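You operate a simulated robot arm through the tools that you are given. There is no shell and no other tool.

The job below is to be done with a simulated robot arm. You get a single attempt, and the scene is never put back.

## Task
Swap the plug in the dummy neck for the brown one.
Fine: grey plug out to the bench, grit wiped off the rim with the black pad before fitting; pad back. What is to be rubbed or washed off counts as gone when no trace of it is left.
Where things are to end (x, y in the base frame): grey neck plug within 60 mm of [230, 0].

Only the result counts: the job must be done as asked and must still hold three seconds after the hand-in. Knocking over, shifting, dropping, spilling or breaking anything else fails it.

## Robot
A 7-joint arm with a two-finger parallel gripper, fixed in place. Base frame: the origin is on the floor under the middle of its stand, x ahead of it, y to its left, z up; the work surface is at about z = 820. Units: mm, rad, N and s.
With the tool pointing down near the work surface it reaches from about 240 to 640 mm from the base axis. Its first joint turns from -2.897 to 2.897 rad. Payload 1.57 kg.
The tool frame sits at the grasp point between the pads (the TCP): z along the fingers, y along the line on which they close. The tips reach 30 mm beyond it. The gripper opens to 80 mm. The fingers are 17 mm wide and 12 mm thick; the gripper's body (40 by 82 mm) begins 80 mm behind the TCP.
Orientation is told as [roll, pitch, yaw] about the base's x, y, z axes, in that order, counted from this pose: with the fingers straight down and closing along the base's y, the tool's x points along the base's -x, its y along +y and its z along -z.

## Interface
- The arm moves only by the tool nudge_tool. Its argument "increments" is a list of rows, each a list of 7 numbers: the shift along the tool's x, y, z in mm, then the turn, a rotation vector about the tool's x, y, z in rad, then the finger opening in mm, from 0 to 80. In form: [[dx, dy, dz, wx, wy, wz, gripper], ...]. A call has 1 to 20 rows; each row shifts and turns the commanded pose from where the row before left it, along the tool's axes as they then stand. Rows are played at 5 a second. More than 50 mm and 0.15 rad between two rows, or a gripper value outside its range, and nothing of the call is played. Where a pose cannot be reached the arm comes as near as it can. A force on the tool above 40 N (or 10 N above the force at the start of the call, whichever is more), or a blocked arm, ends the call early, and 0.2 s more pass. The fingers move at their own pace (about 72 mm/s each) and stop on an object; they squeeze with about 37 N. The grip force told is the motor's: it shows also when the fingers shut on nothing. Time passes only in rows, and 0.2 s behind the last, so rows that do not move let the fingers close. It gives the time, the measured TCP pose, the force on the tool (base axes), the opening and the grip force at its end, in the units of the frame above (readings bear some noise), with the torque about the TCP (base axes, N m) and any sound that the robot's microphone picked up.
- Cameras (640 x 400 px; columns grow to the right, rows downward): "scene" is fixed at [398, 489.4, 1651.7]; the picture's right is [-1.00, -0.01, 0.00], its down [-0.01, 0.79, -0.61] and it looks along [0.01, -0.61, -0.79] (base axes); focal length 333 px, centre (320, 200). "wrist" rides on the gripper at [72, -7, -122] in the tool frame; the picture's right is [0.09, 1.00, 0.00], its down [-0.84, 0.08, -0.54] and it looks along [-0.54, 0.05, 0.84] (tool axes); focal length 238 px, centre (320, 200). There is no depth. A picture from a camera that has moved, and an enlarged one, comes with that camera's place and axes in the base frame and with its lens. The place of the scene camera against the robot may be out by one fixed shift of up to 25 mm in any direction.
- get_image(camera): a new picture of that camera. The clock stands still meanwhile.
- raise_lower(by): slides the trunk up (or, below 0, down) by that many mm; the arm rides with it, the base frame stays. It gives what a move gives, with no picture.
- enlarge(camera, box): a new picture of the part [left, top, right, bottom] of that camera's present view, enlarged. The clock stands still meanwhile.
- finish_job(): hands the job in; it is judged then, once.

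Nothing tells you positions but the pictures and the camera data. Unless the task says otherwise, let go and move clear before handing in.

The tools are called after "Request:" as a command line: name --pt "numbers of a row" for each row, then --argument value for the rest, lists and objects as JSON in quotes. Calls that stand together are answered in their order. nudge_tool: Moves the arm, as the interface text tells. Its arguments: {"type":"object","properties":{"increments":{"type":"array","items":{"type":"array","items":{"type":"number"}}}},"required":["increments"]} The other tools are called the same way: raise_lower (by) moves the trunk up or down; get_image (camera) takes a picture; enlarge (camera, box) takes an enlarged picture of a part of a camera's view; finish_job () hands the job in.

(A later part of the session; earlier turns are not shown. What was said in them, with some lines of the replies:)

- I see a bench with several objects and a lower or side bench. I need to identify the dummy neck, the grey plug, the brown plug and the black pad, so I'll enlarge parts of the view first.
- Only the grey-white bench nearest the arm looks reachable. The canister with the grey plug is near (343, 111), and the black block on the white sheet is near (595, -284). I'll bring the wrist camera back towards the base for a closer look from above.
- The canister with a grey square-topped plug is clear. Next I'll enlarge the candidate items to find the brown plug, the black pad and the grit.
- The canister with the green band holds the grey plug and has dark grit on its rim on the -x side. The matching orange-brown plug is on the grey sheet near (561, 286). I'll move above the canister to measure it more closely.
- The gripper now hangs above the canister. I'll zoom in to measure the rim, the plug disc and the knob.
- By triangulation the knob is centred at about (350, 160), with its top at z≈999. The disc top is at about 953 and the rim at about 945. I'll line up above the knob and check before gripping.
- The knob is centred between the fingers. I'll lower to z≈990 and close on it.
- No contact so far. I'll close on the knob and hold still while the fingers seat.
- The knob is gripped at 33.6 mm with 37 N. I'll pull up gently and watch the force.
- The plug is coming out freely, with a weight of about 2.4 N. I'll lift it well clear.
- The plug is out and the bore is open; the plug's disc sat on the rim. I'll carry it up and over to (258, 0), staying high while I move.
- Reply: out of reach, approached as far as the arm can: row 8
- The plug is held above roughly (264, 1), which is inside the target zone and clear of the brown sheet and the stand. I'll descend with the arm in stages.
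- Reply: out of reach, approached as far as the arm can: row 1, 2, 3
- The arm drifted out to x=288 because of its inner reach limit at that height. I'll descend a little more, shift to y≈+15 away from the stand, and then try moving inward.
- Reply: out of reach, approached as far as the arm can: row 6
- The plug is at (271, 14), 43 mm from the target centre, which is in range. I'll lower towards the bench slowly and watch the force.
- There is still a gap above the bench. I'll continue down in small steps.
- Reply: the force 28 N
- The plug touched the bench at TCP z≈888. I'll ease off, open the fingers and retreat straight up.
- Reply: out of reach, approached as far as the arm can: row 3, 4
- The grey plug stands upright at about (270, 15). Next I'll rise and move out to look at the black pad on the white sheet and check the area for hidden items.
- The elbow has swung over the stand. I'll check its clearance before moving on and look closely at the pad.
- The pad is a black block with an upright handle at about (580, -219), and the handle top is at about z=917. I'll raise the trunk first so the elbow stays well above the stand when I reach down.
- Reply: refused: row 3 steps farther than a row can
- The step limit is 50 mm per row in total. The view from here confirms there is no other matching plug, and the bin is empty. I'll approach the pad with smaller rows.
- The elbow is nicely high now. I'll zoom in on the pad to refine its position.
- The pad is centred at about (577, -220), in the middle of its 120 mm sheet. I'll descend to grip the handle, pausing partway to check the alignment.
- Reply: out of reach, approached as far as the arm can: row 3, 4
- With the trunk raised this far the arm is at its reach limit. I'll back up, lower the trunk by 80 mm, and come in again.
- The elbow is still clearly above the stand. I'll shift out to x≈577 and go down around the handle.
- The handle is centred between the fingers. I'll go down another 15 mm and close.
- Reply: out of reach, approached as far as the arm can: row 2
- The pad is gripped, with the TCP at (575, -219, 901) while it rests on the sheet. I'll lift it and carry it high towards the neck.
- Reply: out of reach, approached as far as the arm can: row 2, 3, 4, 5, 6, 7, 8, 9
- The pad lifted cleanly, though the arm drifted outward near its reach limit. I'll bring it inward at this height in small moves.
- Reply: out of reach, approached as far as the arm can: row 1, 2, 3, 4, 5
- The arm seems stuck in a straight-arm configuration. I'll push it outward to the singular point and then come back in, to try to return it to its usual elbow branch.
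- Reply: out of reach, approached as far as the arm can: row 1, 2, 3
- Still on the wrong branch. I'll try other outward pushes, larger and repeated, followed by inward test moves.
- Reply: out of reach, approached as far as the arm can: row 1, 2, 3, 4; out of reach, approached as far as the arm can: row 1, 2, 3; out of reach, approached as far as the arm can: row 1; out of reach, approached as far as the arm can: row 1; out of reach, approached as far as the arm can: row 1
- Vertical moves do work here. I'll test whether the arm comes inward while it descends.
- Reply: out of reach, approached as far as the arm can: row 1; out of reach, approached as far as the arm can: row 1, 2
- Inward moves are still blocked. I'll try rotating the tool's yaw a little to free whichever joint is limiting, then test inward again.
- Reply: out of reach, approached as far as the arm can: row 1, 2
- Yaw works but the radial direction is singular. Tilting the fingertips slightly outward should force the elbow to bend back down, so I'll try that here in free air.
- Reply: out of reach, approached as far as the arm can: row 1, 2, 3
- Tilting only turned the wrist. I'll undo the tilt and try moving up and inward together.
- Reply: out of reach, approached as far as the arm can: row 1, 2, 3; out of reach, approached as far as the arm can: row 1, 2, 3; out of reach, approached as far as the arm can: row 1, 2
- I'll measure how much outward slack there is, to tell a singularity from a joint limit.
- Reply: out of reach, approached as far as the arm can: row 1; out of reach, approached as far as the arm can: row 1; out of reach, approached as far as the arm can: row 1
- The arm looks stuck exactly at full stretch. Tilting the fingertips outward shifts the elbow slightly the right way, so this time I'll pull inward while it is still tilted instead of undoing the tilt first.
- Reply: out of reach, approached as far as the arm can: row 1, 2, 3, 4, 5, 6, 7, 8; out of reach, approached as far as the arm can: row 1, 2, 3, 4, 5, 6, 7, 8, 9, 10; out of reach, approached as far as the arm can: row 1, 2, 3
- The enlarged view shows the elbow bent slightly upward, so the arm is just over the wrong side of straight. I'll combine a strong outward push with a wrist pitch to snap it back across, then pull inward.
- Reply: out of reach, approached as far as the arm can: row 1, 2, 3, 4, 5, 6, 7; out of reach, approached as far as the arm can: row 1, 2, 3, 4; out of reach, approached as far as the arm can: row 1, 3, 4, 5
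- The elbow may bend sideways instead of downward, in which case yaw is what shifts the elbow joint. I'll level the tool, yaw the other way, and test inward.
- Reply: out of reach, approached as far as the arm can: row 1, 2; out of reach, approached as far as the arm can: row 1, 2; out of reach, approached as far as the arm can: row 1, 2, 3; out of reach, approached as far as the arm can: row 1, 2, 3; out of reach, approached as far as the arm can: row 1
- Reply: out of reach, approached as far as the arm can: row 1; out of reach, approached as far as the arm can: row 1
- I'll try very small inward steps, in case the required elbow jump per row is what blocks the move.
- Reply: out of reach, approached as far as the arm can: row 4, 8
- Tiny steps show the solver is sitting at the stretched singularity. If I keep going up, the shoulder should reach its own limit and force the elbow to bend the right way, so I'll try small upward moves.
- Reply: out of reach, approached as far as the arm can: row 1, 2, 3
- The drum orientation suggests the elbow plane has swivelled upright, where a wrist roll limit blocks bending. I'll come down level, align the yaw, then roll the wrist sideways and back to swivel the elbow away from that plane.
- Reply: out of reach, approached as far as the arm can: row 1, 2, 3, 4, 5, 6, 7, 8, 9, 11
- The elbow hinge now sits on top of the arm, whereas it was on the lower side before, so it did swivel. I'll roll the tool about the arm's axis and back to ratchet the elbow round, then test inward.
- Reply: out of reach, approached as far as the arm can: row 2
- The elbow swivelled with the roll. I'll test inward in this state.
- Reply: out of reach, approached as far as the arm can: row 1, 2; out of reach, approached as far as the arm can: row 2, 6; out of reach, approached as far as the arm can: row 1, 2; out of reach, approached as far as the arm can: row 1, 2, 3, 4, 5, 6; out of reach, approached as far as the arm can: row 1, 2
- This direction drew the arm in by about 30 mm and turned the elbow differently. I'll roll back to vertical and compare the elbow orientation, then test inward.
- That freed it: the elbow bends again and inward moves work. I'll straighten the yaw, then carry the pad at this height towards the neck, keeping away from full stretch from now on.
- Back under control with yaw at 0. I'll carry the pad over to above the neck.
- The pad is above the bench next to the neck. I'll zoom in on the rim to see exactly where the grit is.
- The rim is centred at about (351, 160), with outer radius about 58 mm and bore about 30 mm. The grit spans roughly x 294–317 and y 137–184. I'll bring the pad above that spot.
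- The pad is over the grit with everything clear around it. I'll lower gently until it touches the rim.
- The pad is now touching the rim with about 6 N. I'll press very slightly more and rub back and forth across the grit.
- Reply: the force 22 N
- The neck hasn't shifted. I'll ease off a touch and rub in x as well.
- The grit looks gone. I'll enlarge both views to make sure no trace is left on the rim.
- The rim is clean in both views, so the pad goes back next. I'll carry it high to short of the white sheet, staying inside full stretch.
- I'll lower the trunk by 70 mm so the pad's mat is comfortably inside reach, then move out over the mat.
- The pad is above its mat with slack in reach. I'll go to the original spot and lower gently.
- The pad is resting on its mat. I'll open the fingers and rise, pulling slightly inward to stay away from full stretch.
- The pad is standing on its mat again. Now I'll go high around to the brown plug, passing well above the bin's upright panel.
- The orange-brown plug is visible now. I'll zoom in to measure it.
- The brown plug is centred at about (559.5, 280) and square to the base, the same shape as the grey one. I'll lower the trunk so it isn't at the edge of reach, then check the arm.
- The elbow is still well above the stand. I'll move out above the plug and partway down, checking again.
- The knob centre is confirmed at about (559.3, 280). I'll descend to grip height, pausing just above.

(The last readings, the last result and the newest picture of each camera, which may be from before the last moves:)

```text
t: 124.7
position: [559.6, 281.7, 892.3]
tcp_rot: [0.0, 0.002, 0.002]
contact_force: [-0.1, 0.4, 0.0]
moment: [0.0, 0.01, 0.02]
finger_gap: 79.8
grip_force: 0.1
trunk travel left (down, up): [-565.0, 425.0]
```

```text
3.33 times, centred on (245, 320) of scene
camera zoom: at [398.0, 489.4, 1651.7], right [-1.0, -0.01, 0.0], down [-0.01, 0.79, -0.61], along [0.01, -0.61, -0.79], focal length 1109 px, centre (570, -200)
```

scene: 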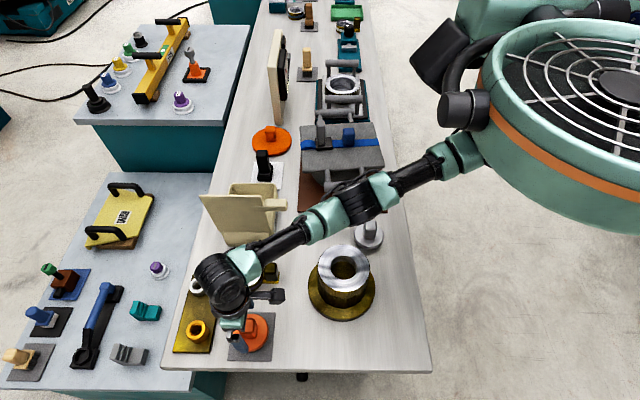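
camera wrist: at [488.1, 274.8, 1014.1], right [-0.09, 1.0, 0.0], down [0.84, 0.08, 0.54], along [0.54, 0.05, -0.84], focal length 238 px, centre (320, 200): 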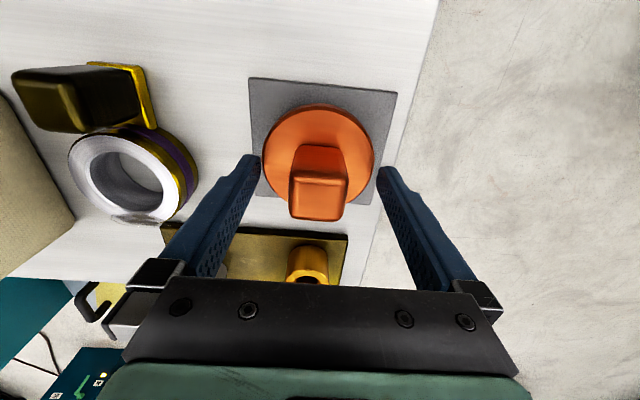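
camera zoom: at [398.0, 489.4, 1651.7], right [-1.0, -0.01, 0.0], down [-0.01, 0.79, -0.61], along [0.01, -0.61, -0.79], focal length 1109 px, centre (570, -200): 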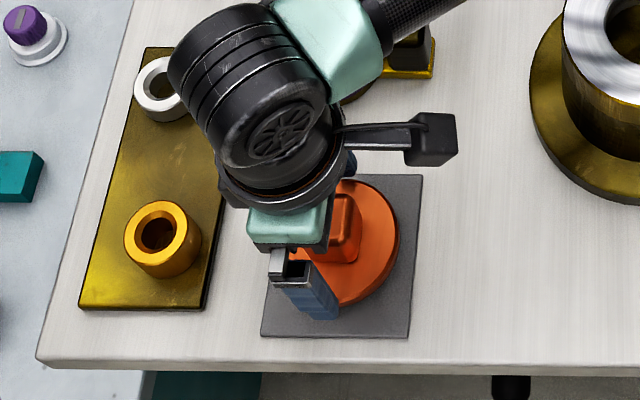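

The knob is between the pads with no contact. I'll close the gripper on it.

Request:
enlarge --camera "wrist" --box '[250, 90, 390, 230]'

Request:
nudge_tool --pt "0 -0.5 0 0 0 0 20" --pt "0 0 0 0 0 0 20" --pt "0 0 0 0 0 0 20" --pt "0 0 0 0 0 0 20"

Request:
get_image --camera "wrist"

```text
2.86 times, centred on (320, 160) of wrist
camera zoom: at [488.1, 274.8, 1014.1], right [-0.09, 1.0, 0.0], down [0.84, 0.08, 0.54], along [0.54, 0.05, -0.84], focal length 681 px, centre (320, 314)
```

zoom: 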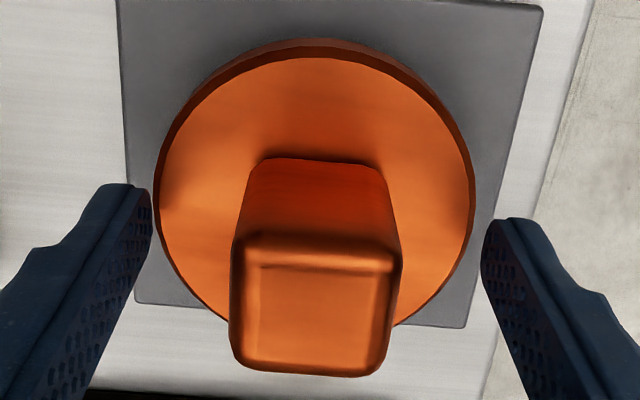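

```text
t: 125.7
position: [559.2, 279.9, 892.1]
tcp_rot: [-0.001, 0.002, -0.001]
contact_force: [0.8, -0.3, -0.3]
moment: [-0.05, -0.06, -0.04]
finger_gap: 33.8
grip_force: 36.7
trunk travel left (down, up): [-565.0, 425.0]
```

```text
taken
camera wrist: at [488.4, 274.0, 1014.3], right [-0.09, 1.0, 0.0], down [0.84, 0.08, 0.54], along [0.54, 0.05, -0.84], focal length 238 px, centre (320, 200)
```

wrist: 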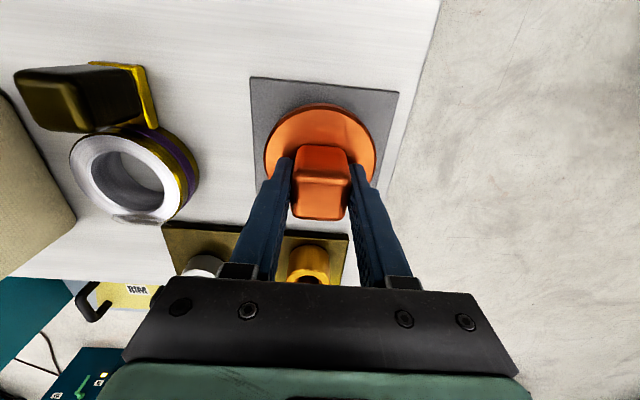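

The brown plug is gripped at 33.8 mm. I'll lift it straight up, then drift inward, keeping well below full stretch.

Request:
nudge_tool --pt "0 0 -5 0 0 0 20" --pt "0 0 -15 0 0 0 20" --pt "0 0 -25 0 0 0 20" --pt "0 0 -30 0 0 0 20" --pt "5 0 -35 0 0 0 20" --pt "10 0 -40 0 0 0 20" --pt "15 -5 -40 0 0 0 20" --pt "20 -10 -30 0 0 0 20" --pt "0 0 0 0 0 0 20"

Request:
get_image --camera "scene"

Request:
get_image --camera "wrist"

```text
t: 127.7
position: [510.4, 265.9, 1111.2]
tcp_rot: [-0.002, 0.004, 0.0]
contact_force: [0.1, 0.7, -2.0]
moment: [0.03, 0.0, -0.03]
finger_gap: 33.4
grip_force: 37.8
trunk travel left (down, up): [-565.0, 425.0]
```

```text
taken
```

scene: 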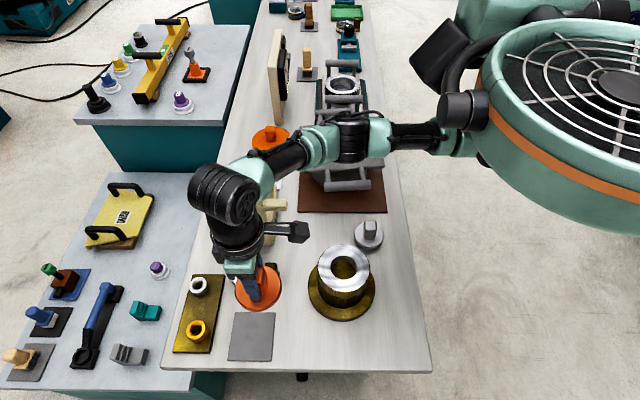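

```text
taken
camera wrist: at [439.7, 259.4, 1233.8], right [-0.09, 1.0, 0.0], down [0.84, 0.08, 0.54], along [0.54, 0.05, -0.84], focal length 238 px, centre (320, 200)
```

wrist: 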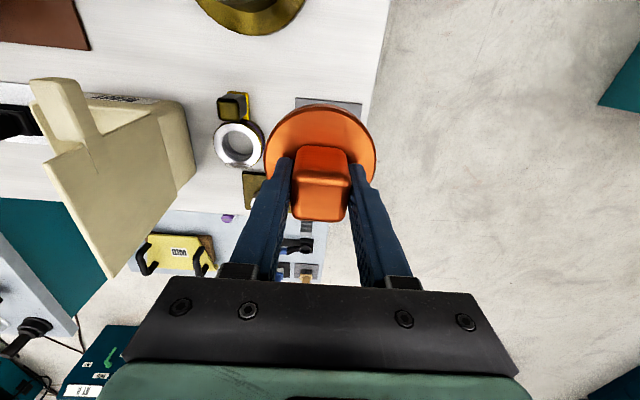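

To keep the elbow clear of the stand when I fold in over the neck, I'll raise the trunk back to where it was for wiping.

Request:
raise_lower --by 160

Request:
nudge_tool --pt "20 -12 10 0 0 0 20" --pt "30 -20 15 0 0 0 20" --pt "30 -20 20 0 0 0 20" --pt "30 -20 20 0 0 0 20" --pt "30 -20 20 0 0 0 20" --pt "20 -14 20 0 0 0 20" --pt "0 0 20 0 0 0 20" --pt "0 0 20 0 0 0 20" --pt "0 0 0 0 0 0 20"

Request:
get_image --camera "scene"

Request:
get_image --camera "wrist"

```text
t: 129.5
position: [511.5, 266.1, 1271.7]
tcp_rot: [-0.001, 0.004, 0.002]
contact_force: [0.9, 0.2, -2.2]
moment: [-0.01, 0.0, -0.01]
finger_gap: 33.5
grip_force: 37.3
trunk travel left (down, up): [-725.0, 265.0]
```

```text
t: 131.5
position: [350.5, 159.5, 1127.4]
tcp_rot: [-0.002, 0.004, 0.0]
contact_force: [-0.2, -0.3, -2.0]
moment: [0.03, 0.02, 0.01]
finger_gap: 33.7
grip_force: 36.6
trunk travel left (down, up): [-725.0, 265.0]
```

```text
taken
```

scene: 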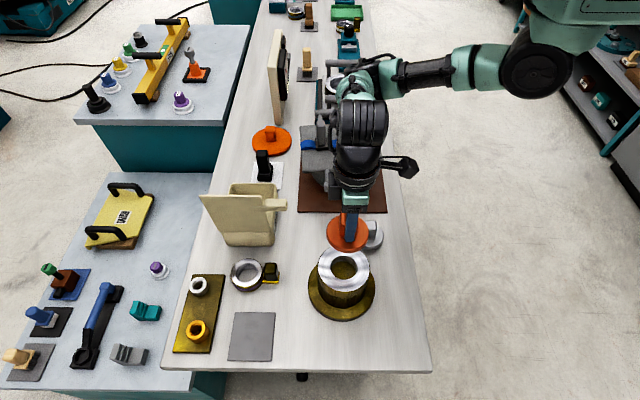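

```text
taken
camera wrist: at [278.7, 153.2, 1249.7], right [-0.09, 1.0, 0.0], down [0.84, 0.08, 0.54], along [0.54, 0.05, -0.84], focal length 238 px, centre (320, 200)
```

wrist: 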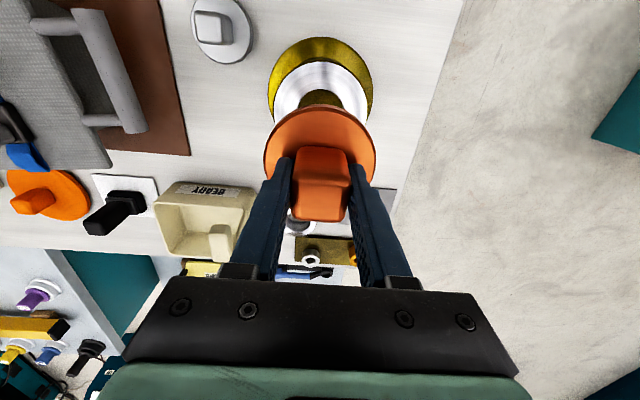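

The brown plug is above the neck. I'll zoom in to compare the disc's position with the rim before lowering.

Request:
enlarge --camera "wrist" --box '[250, 20, 390, 160]'

Request:
enlarge --camera "wrist" --box '[250, 95, 390, 235]'

Request:
enlarge --camera "scene" --box '[295, 190, 400, 325]'

```text
2.86 times, centred on (320, 90) of wrist
camera zoom: at [278.7, 153.2, 1249.7], right [-0.09, 1.0, 0.0], down [0.84, 0.08, 0.54], along [0.54, 0.05, -0.84], focal length 681 px, centre (320, 514)
```

zoom: 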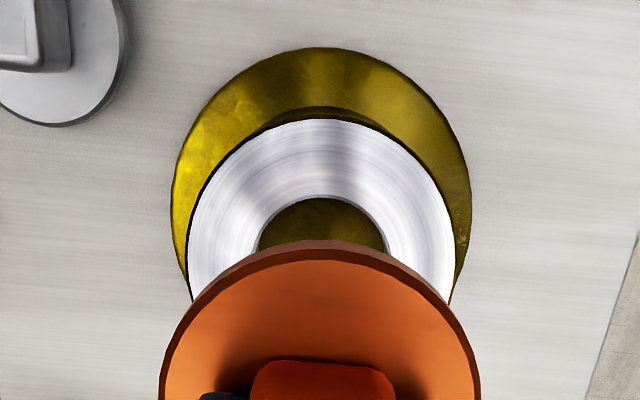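

```text
2.86 times, centred on (320, 165) of wrist
camera zoom: at [278.7, 153.2, 1249.7], right [-0.09, 1.0, 0.0], down [0.84, 0.08, 0.54], along [0.54, 0.05, -0.84], focal length 681 px, centre (320, 300)
```

zoom: 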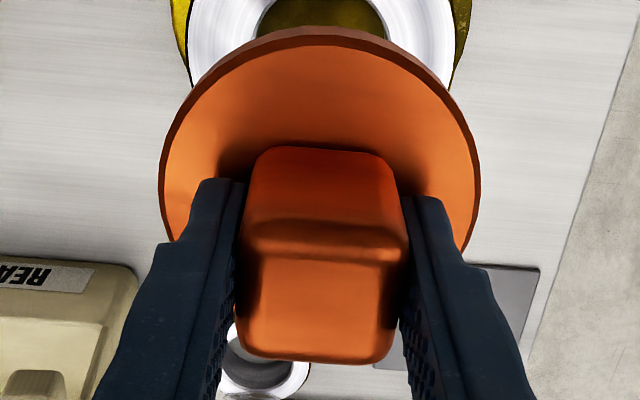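

```text
2.96 times, centred on (348, 258) of scene
camera zoom: at [398.0, 489.4, 1651.7], right [-1.0, -0.01, 0.0], down [-0.01, 0.79, -0.61], along [0.01, -0.61, -0.79], focal length 986 px, centre (238, 30)
```

zoom: 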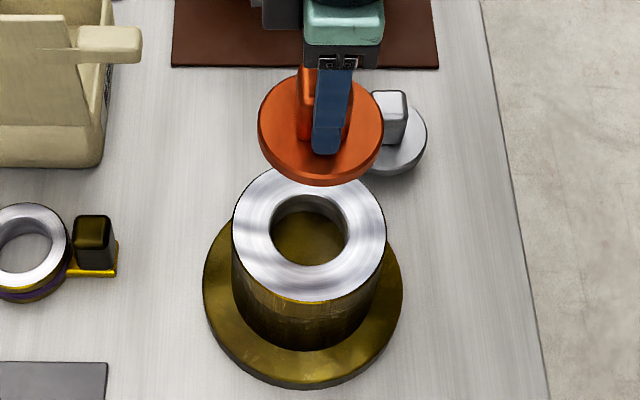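

The plug disc and neck agree to within about 1–2 mm. I'll lower to just above the rim and re-measure there, where the comparison is more accurate.

Request:
nudge_tool --pt "0 0.3 25 0 0 0 20" --pt "0 0.3 30 0 0 0 20" --pt "0 0 25 0 0 0 20" --pt "0 0 17 0 0 0 20" --pt "0 0 8 0 0 0 20" --pt "0 0 0 0 0 0 20"

Request:
enlarge --camera "wrist" --box '[240, 60, 400, 220]'

Request:
enlarge --camera "scene" --box '[305, 225, 385, 305]'

Request:
get_image --camera "scene"

```text
t: 132.9
position: [349.0, 160.3, 1021.8]
tcp_rot: [-0.001, 0.004, 0.0]
contact_force: [0.2, 0.4, -1.7]
moment: [0.02, 0.01, 0.0]
finger_gap: 33.8
grip_force: 36.6
trunk travel left (down, up): [-725.0, 265.0]
```

```text
2.50 times, centred on (320, 140) of wrist
camera zoom: at [279.0, 153.5, 1144.7], right [-0.09, 1.0, 0.0], down [0.84, 0.08, 0.54], along [0.54, 0.05, -0.84], focal length 596 px, centre (320, 350)
```

zoom: 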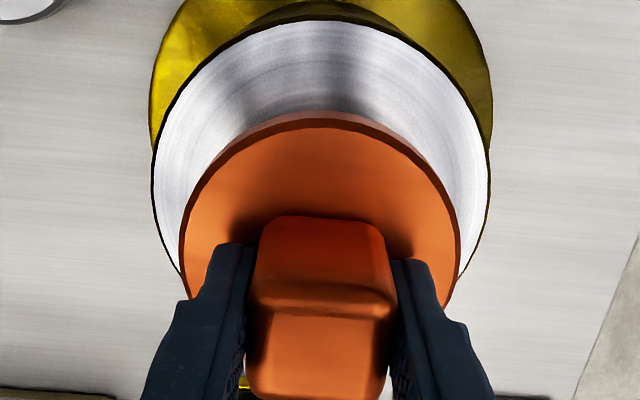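

```text
5.00 times, centred on (345, 265) of scene
camera zoom: at [398.0, 489.4, 1651.7], right [-1.0, -0.01, 0.0], down [-0.01, 0.79, -0.61], along [0.01, -0.61, -0.79], focal length 1664 px, centre (195, -125)
```

zoom: 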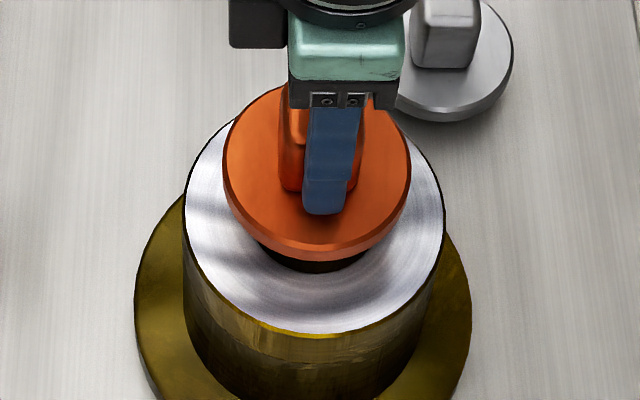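

```text
taken
```

scene: 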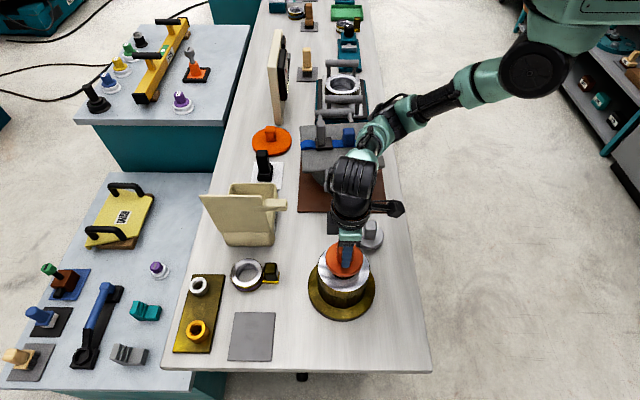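

I can see a dark band under the disc. I'll zoom in more to see whether that is the plug's stem or the bore edge.

Request:
enlarge --camera "scene" --box '[325, 255, 370, 295]'

Request:
enlarge --camera "wrist" --box '[280, 70, 360, 130]'

```text
10.00 times, centred on (348, 275) of scene
camera zoom: at [398.0, 489.4, 1651.7], right [-1.0, -0.01, 0.0], down [-0.01, 0.79, -0.61], along [0.01, -0.61, -0.79], focal length 3327 px, centre (45, -550)
```

zoom: 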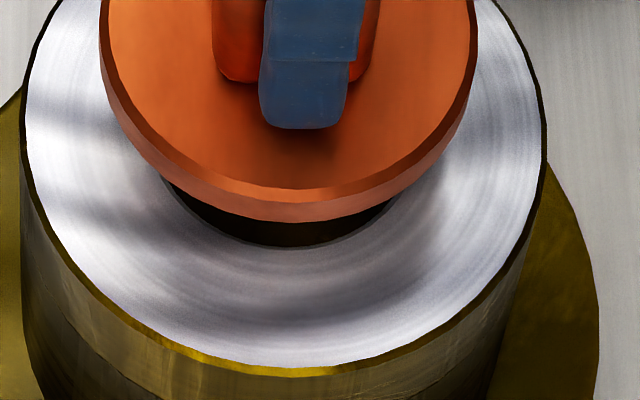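

```text
6.67 times, centred on (320, 100) of wrist
camera zoom: at [279.0, 153.5, 1144.7], right [-0.09, 1.0, 0.0], down [0.84, 0.08, 0.54], along [0.54, 0.05, -0.84], focal length 1589 px, centre (320, 867)
```

zoom: 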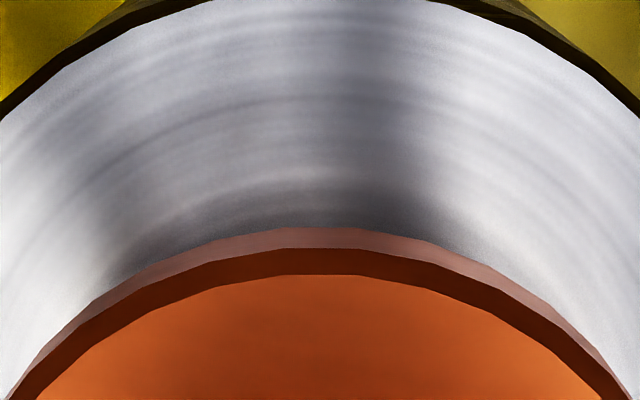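

Both cameras now agree the plug sits about 1.5 mm too far in +x. I'll correct that and begin lowering gently, watching the force.

Request:
nudge_tool --pt "1.4 0.4 0 0 0 0 20" --pt "0 0 3 0 0 0 20" --pt "0 0 3 0 0 0 20" --pt "0 0 0 0 0 0 20"

Request:
nudge_tool --pt "0 0 2 0 0 0 20" --pt "0 0 0 0 0 0 20"

Request:
nudge_tool --pt "0 0 2 0 0 0 20" --pt "0 0 0 0 0 0 20"

Request:
enlarge --camera "scene" --box '[305, 235, 385, 305]'

```text
t: 133.9
position: [349.2, 160.8, 1014.7]
tcp_rot: [-0.001, 0.004, -0.001]
contact_force: [-0.7, -0.3, -2.9]
moment: [-0.02, 0.02, -0.01]
finger_gap: 33.7
grip_force: 37.3
trunk travel left (down, up): [-725.0, 265.0]
```

```text
t: 134.5
position: [348.1, 160.1, 1013.3]
tcp_rot: [-0.002, 0.003, 0.002]
contact_force: [-0.2, 0.6, -1.8]
moment: [0.01, 0.03, 0.02]
finger_gap: 33.8
grip_force: 37.0
trunk travel left (down, up): [-725.0, 265.0]
```

```text
t: 135.1
position: [348.2, 160.4, 1011.1]
tcp_rot: [-0.002, 0.004, 0.0]
contact_force: [1.2, 0.1, -2.1]
moment: [-0.01, 0.01, -0.02]
finger_gap: 33.8
grip_force: 37.4
trunk travel left (down, up): [-725.0, 265.0]
```

```text
5.71 times, centred on (345, 270) of scene
camera zoom: at [398.0, 489.4, 1651.7], right [-1.0, -0.01, 0.0], down [-0.01, 0.79, -0.61], along [0.01, -0.61, -0.79], focal length 1901 px, centre (177, -200)
```

zoom: 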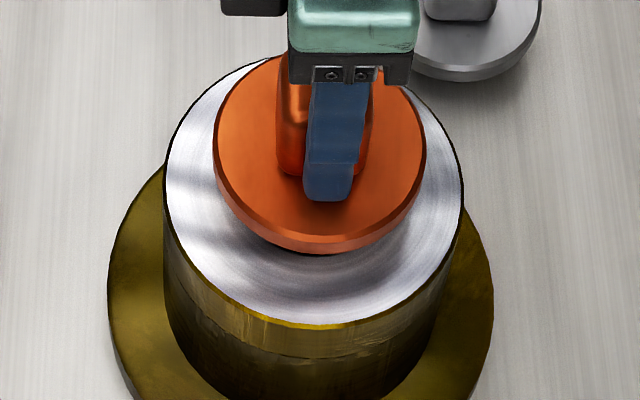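

No contact yet and well centred. I'll continue lowering.

Request:
nudge_tool --pt "0 0 2 0 0 0 20" --pt "0 0 0 0 0 0 20"

Request:
nudge_tool --pt "0 0 2 0 0 0 20" --pt "0 0 0 0 0 0 20"

Request:
nudge_tool --pt "0 0 2 0 0 0 20" --pt "0 0 0 0 0 0 20"

Request:
nudge_tool --pt "0 0 2 0 0 0 20" --pt "0 0 0 0 0 0 20"

```text
t: 135.7
position: [348.5, 160.8, 1010.8]
tcp_rot: [-0.002, 0.004, 0.001]
contact_force: [-0.2, 0.0, -2.6]
moment: [-0.01, 0.03, -0.01]
finger_gap: 33.8
grip_force: 36.9
trunk travel left (down, up): [-725.0, 265.0]
```

```text
t: 136.3
position: [348.0, 160.1, 1008.7]
tcp_rot: [-0.003, 0.003, -0.001]
contact_force: [-0.2, 0.0, -2.8]
moment: [-0.01, -0.05, -0.02]
finger_gap: 33.5
grip_force: 36.4
trunk travel left (down, up): [-725.0, 265.0]
```

```text
t: 136.9
position: [348.4, 160.5, 1005.9]
tcp_rot: [-0.001, 0.004, -0.001]
contact_force: [0.2, -0.4, -2.0]
moment: [0.01, 0.0, 0.01]
finger_gap: 33.8
grip_force: 36.3
trunk travel left (down, up): [-725.0, 265.0]
```

```text
t: 137.5
position: [350.4, 160.3, 1004.5]
tcp_rot: [-0.002, 0.004, 0.001]
contact_force: [0.2, 0.0, -1.8]
moment: [-0.01, -0.01, 0.02]
finger_gap: 33.7
grip_force: 37.8
trunk travel left (down, up): [-725.0, 265.0]
```

Request:
nudge_tool --pt "0 0 2 0 0 0 20" --pt "0 0 2 0 0 0 20" --pt "0 0 0 0 0 0 20"

Request:
nudge_tool --pt "0 0 2 0 0 0 20" --pt "0 0 0 0 0 0 20"

Request:
nudge_tool --pt "0 0 2 0 0 0 20" --pt "0 0 0 0 0 0 20"

Request:
enlarge --camera "scene" --box '[305, 235, 385, 305]'

```text
t: 138.3
position: [347.9, 161.3, 1000.4]
tcp_rot: [-0.001, 0.005, -0.001]
contact_force: [-0.1, 1.2, -1.9]
moment: [0.01, 0.0, -0.02]
finger_gap: 33.8
grip_force: 37.3
trunk travel left (down, up): [-725.0, 265.0]
```

```text
t: 138.9
position: [348.6, 160.4, 998.1]
tcp_rot: [-0.001, 0.003, 0.0]
contact_force: [0.3, -0.3, -2.7]
moment: [0.0, 0.02, 0.04]
finger_gap: 33.4
grip_force: 37.2
trunk travel left (down, up): [-725.0, 265.0]
```

```text
t: 139.5
position: [349.5, 160.2, 995.9]
tcp_rot: [-0.001, 0.003, 0.0]
contact_force: [0.0, -0.2, -3.1]
moment: [-0.03, 0.02, 0.0]
finger_gap: 33.7
grip_force: 36.8
trunk travel left (down, up): [-725.0, 265.0]
```

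```text
5.71 times, centred on (345, 270) of scene
camera zoom: at [398.0, 489.4, 1651.7], right [-1.0, -0.01, 0.0], down [-0.01, 0.79, -0.61], along [0.01, -0.61, -0.79], focal length 1901 px, centre (177, -200)
```

zoom: 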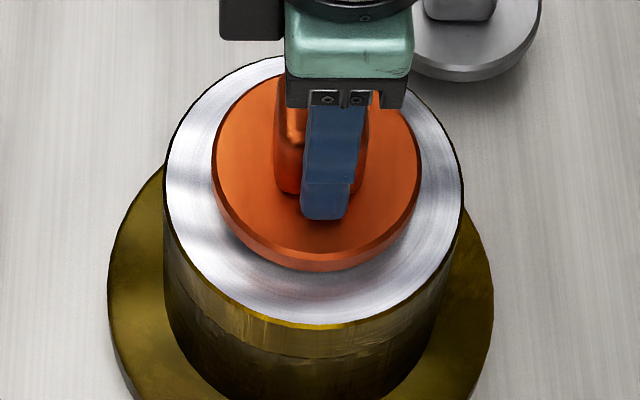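

The stem is going into the bore without contact. I'll take the last few millimetres slowly.

Request:
nudge_tool --pt "0 0 1 0 0 0 20" --pt "0 0 0 0 0 0 20"

Request:
nudge_tool --pt "0 0 1 0 0 0 20" --pt "0 0 0 0 0 0 20"

Request:
nudge_tool --pt "0 0 1 0 0 0 20" --pt "0 0 0 0 0 0 20"

Request:
enlarge --camera "scene" --box '[305, 235, 385, 305]'

```text
t: 140.1
position: [348.7, 158.6, 995.6]
tcp_rot: [-0.001, 0.002, 0.0]
contact_force: [0.2, -0.4, -3.6]
moment: [-0.01, 0.02, -0.01]
finger_gap: 33.8
grip_force: 36.8
trunk travel left (down, up): [-725.0, 265.0]
```

```text
t: 140.7
position: [348.3, 160.1, 994.6]
tcp_rot: [-0.001, 0.002, 0.001]
contact_force: [-0.6, -0.1, -1.5]
moment: [0.02, 0.02, -0.01]
finger_gap: 33.9
grip_force: 37.2
trunk travel left (down, up): [-725.0, 265.0]
```

```text
t: 141.3
position: [348.2, 160.5, 994.2]
tcp_rot: [-0.002, 0.004, 0.002]
contact_force: [-0.3, -0.1, -2.2]
moment: [0.05, 0.01, -0.04]
finger_gap: 33.7
grip_force: 37.6
trunk travel left (down, up): [-725.0, 265.0]
```

```text
5.71 times, centred on (345, 270) of scene
camera zoom: at [398.0, 489.4, 1651.7], right [-1.0, -0.01, 0.0], down [-0.01, 0.79, -0.61], along [0.01, -0.61, -0.79], focal length 1901 px, centre (177, -200)
```

zoom: 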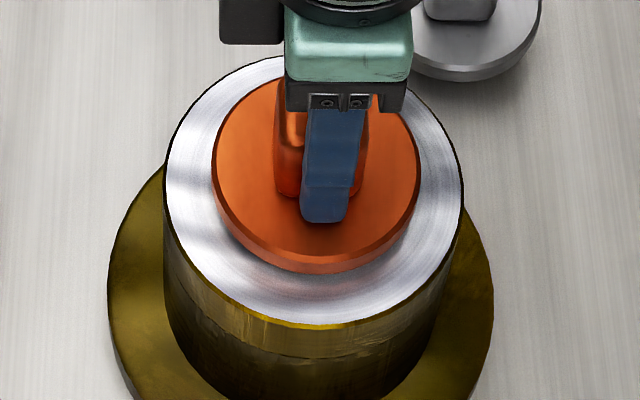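

Request:
nudge_tool --pt "0 0 1 0 0 0 20" --pt "0 0 0 0 0 0 20"

Request:
nudge_tool --pt "0 0 1 0 0 0 20" --pt "0 0 0 0 0 0 20"

Request:
nudge_tool --pt "0 0 1 0 0 0 20" --pt "0 0 0 0 0 0 20"

```text
t: 141.9
position: [348.2, 160.8, 993.4]
tcp_rot: [-0.002, 0.002, 0.0]
contact_force: [1.0, 0.0, -2.1]
moment: [-0.03, 0.01, 0.02]
finger_gap: 33.9
grip_force: 37.1
trunk travel left (down, up): [-725.0, 265.0]
```

```text
t: 142.5
position: [349.3, 159.0, 991.2]
tcp_rot: [-0.003, 0.005, 0.0]
contact_force: [-0.4, 0.1, -2.4]
moment: [0.03, 0.01, -0.01]
finger_gap: 33.7
grip_force: 37.4
trunk travel left (down, up): [-725.0, 265.0]
```

```text
t: 143.1
position: [349.5, 159.5, 990.5]
tcp_rot: [-0.002, 0.004, 0.0]
contact_force: [-0.1, -0.1, -2.4]
moment: [0.0, -0.02, -0.01]
finger_gap: 33.9
grip_force: 36.8
trunk travel left (down, up): [-725.0, 265.0]
```

Request:
nudge_tool --pt "0 0 1 0 0 0 20" --pt "0 0 0 0 0 0 20"

Request:
nudge_tool --pt "0 0 1 0 0 0 20" --pt "0 0 0 0 0 0 20"

Request:
nudge_tool --pt "0 0 1 0 0 0 20" --pt "0 0 0 0 0 0 20"

Request:
enlarge --camera "scene" --box '[305, 235, 385, 305]'

```text
t: 143.7
position: [349.5, 159.1, 989.3]
tcp_rot: [-0.002, 0.002, 0.001]
contact_force: [1.0, 1.5, 6.9]
moment: [-0.24, 0.71, 0.09]
finger_gap: 33.7
grip_force: 37.5
trunk travel left (down, up): [-725.0, 265.0]
```

```text
t: 144.3
position: [348.8, 160.6, 989.2]
tcp_rot: [0.002, -0.002, 0.0]
contact_force: [4.0, 3.7, 22.1]
moment: [-0.24, 0.66, 0.02]
finger_gap: 33.9
grip_force: 36.9
trunk travel left (down, up): [-725.0, 265.0]
```

```text
t: 144.9
position: [348.3, 159.6, 988.2]
tcp_rot: [0.0, 0.0, 0.0]
contact_force: [5.3, 3.2, 28.3]
moment: [-0.17, -0.15, 0.05]
finger_gap: 33.7
grip_force: 36.7
trunk travel left (down, up): [-725.0, 265.0]
```

```text
5.71 times, centred on (345, 270) of scene
camera zoom: at [398.0, 489.4, 1651.7], right [-1.0, -0.01, 0.0], down [-0.01, 0.79, -0.61], along [0.01, -0.61, -0.79], focal length 1901 px, centre (177, -200)
```

zoom: 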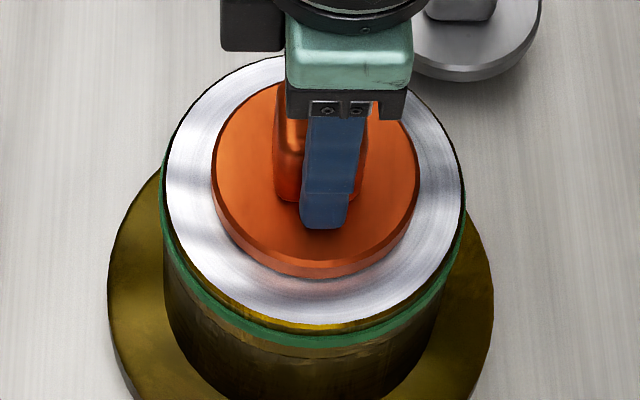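

The plug is seated and the green band has come back on. I'll relieve the pressure, open the fingers, and check before rising.

Request:
nudge_tool --pt "0 0 -1.5 0 0 0 20" --pt "0 0 0 0 0 0 20"

Request:
nudge_tool --pt "0 0 0 0 0 0 34" --pt "0 0 0 0 0 0 45" --pt "0 0 0 0 0 0 65" --pt "0 0 0 0 0 0 80" --pt "0 0 0 0 0 0 80"

Request:
enlarge --camera "scene" --box '[305, 235, 385, 305]'

Request:
get_image --camera "wrist"

```text
t: 145.5
position: [348.3, 160.7, 987.7]
tcp_rot: [-0.001, 0.003, 0.001]
contact_force: [4.3, 1.1, 7.8]
moment: [0.26, -1.08, -0.07]
finger_gap: 33.8
grip_force: 37.3
trunk travel left (down, up): [-725.0, 265.0]
```

```text
t: 146.7
position: [347.9, 160.5, 989.2]
tcp_rot: [-0.003, 0.003, -0.001]
contact_force: [0.0, -0.1, 0.7]
moment: [0.01, 0.02, 0.05]
finger_gap: 80.0
grip_force: 0.0
trunk travel left (down, up): [-725.0, 265.0]
```

```text
5.71 times, centred on (345, 270) of scene
camera zoom: at [398.0, 489.4, 1651.7], right [-1.0, -0.01, 0.0], down [-0.01, 0.79, -0.61], along [0.01, -0.61, -0.79], focal length 1901 px, centre (177, -200)
```

zoom: 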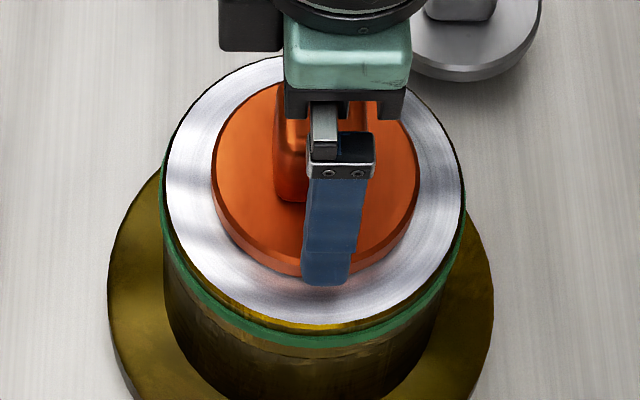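

```text
taken
camera wrist: at [277.5, 153.8, 1111.1], right [-0.09, 1.0, 0.0], down [0.84, 0.08, 0.54], along [0.54, 0.05, -0.84], focal length 238 px, centre (320, 200)
```

wrist: 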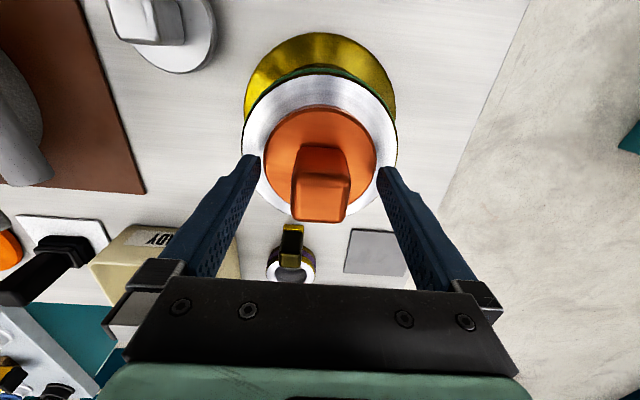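

The plug stayed seated with the green band on after release. I'll rise straight up and move clear.

Request:
nudge_tool --pt "0 0 -10 0 0 0 80" --pt "0 0 -20 0 0 0 80" --pt "0 0 -30 0 0 0 80" --pt "0 0 -35 0 0 0 80" --pt "-10 0 -35 0 0 0 80" --pt "-15 0 -30 0 0 0 80" --pt "0 0 0 0 0 0 80"

Request:
get_image --camera "scene"

Request:
enlarge --camera "wrist" --box '[230, 0, 410, 150]'

Request:
enlarge --camera "scene" --box '[295, 205, 395, 325]'

```text
t: 148.3
position: [373.3, 161.5, 1148.3]
tcp_rot: [0.0, 0.003, 0.001]
contact_force: [0.4, -0.1, -0.4]
moment: [0.0, 0.01, -0.02]
finger_gap: 79.9
grip_force: 0.1
trunk travel left (down, up): [-725.0, 265.0]
```

```text
taken
```

scene: 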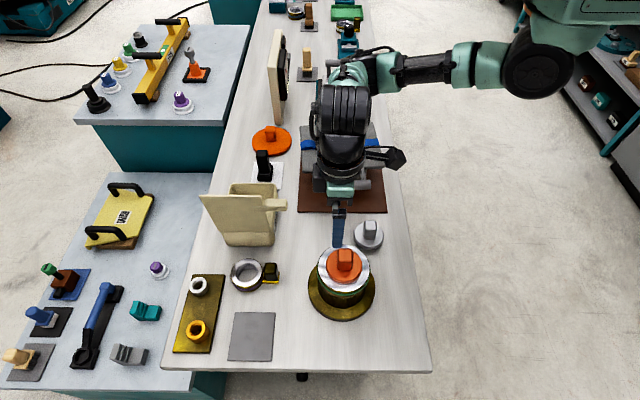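

```text
2.67 times, centred on (320, 75) of wrist
camera zoom: at [302.6, 155.3, 1271.2], right [-0.09, 1.0, 0.0], down [0.84, 0.08, 0.54], along [0.54, 0.05, -0.84], focal length 636 px, centre (320, 533)
```

zoom: 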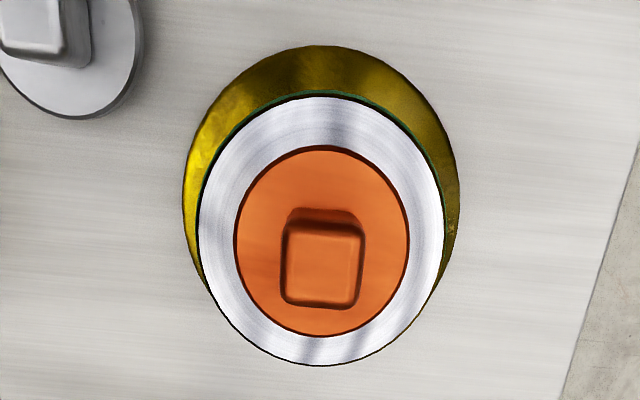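

```text
3.33 times, centred on (345, 265) of scene
camera zoom: at [398.0, 489.4, 1651.7], right [-1.0, -0.01, 0.0], down [-0.01, 0.79, -0.61], along [0.01, -0.61, -0.79], focal length 1109 px, centre (237, -17)
```

zoom: 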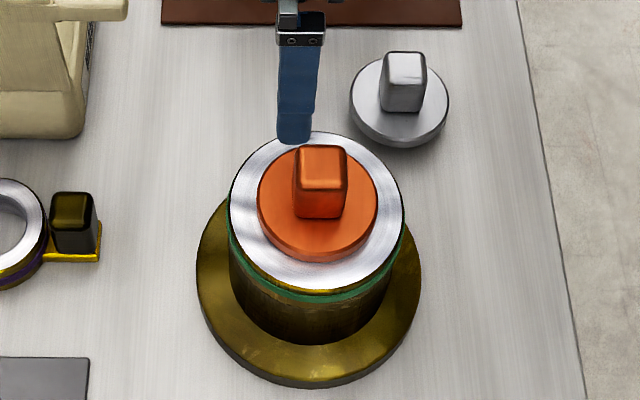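

The brown plug is flush in the neck, the rim is clean, and the grey plug stands on the bench near (270, 16). I'll do a last check of the pad and the surroundings before handing in.

Request:
enlarge --camera "scene" --box '[220, 100, 400, 220]'

Request:
get_image --camera "wrist"

```text
3.33 times, centred on (310, 160) of scene
camera zoom: at [398.0, 489.4, 1651.7], right [-1.0, -0.01, 0.0], down [-0.01, 0.79, -0.61], along [0.01, -0.61, -0.79], focal length 1109 px, centre (353, 333)
```

zoom: 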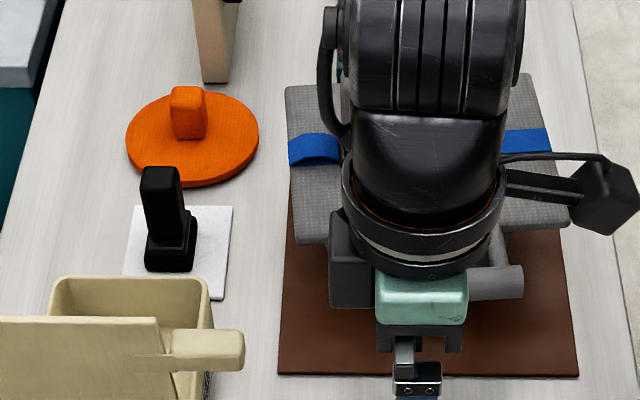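

```text
taken
camera wrist: at [302.6, 155.3, 1271.2], right [-0.09, 1.0, 0.0], down [0.84, 0.08, 0.54], along [0.54, 0.05, -0.84], focal length 238 px, centre (320, 200)
```

wrist: 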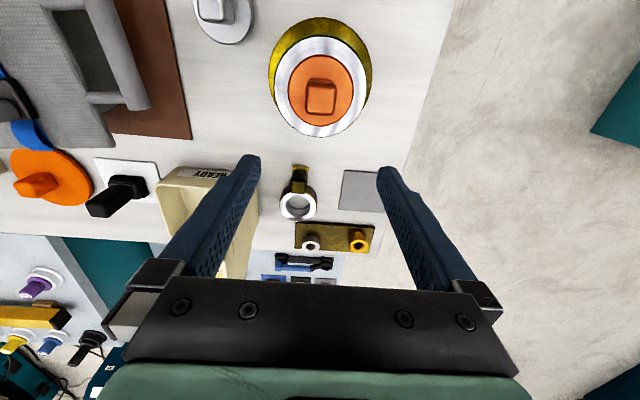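

Everything is where it should be: the brown plug is seated with the green band on, the rim is clean, the grey plug is on the bench in its zone, and the pad is back on its mat. The gripper is open and clear, so I'm handing in.

Request:
finish_job

```text
The job is handed in.
```

The plugs are swapped: the brown plug is seated in the dummy neck, and its green band came back on when the plug went in. I've handed the job in, but no verdict has come back yet.

- **Grey plug:** it stands upright on the bench at about (270, 15), roughly 43 mm from [230, 0] and inside the 60 mm limit.
- **Rim:** I wiped the grit off with the black pad before fitting. Enlarged pictures from both cameras showed none left.
- **Pad:** it is back on its white mat, within a few millimetres of where it started.
- **Which plug was brown:** the plug I fitted looks orange-brown in the pictures. It was the only other plug I could see that matched the grey one's shape and size, so I took it to be the brown one.
- **Other items:** I saw nothing else knocked, moved or dropped. The neck did not shift while I wiped it. The arm locked at full stretch for a while with the pad in its grip, but it stayed in clear air and the pad was not dropped.

The gripper is open and clear of everything.
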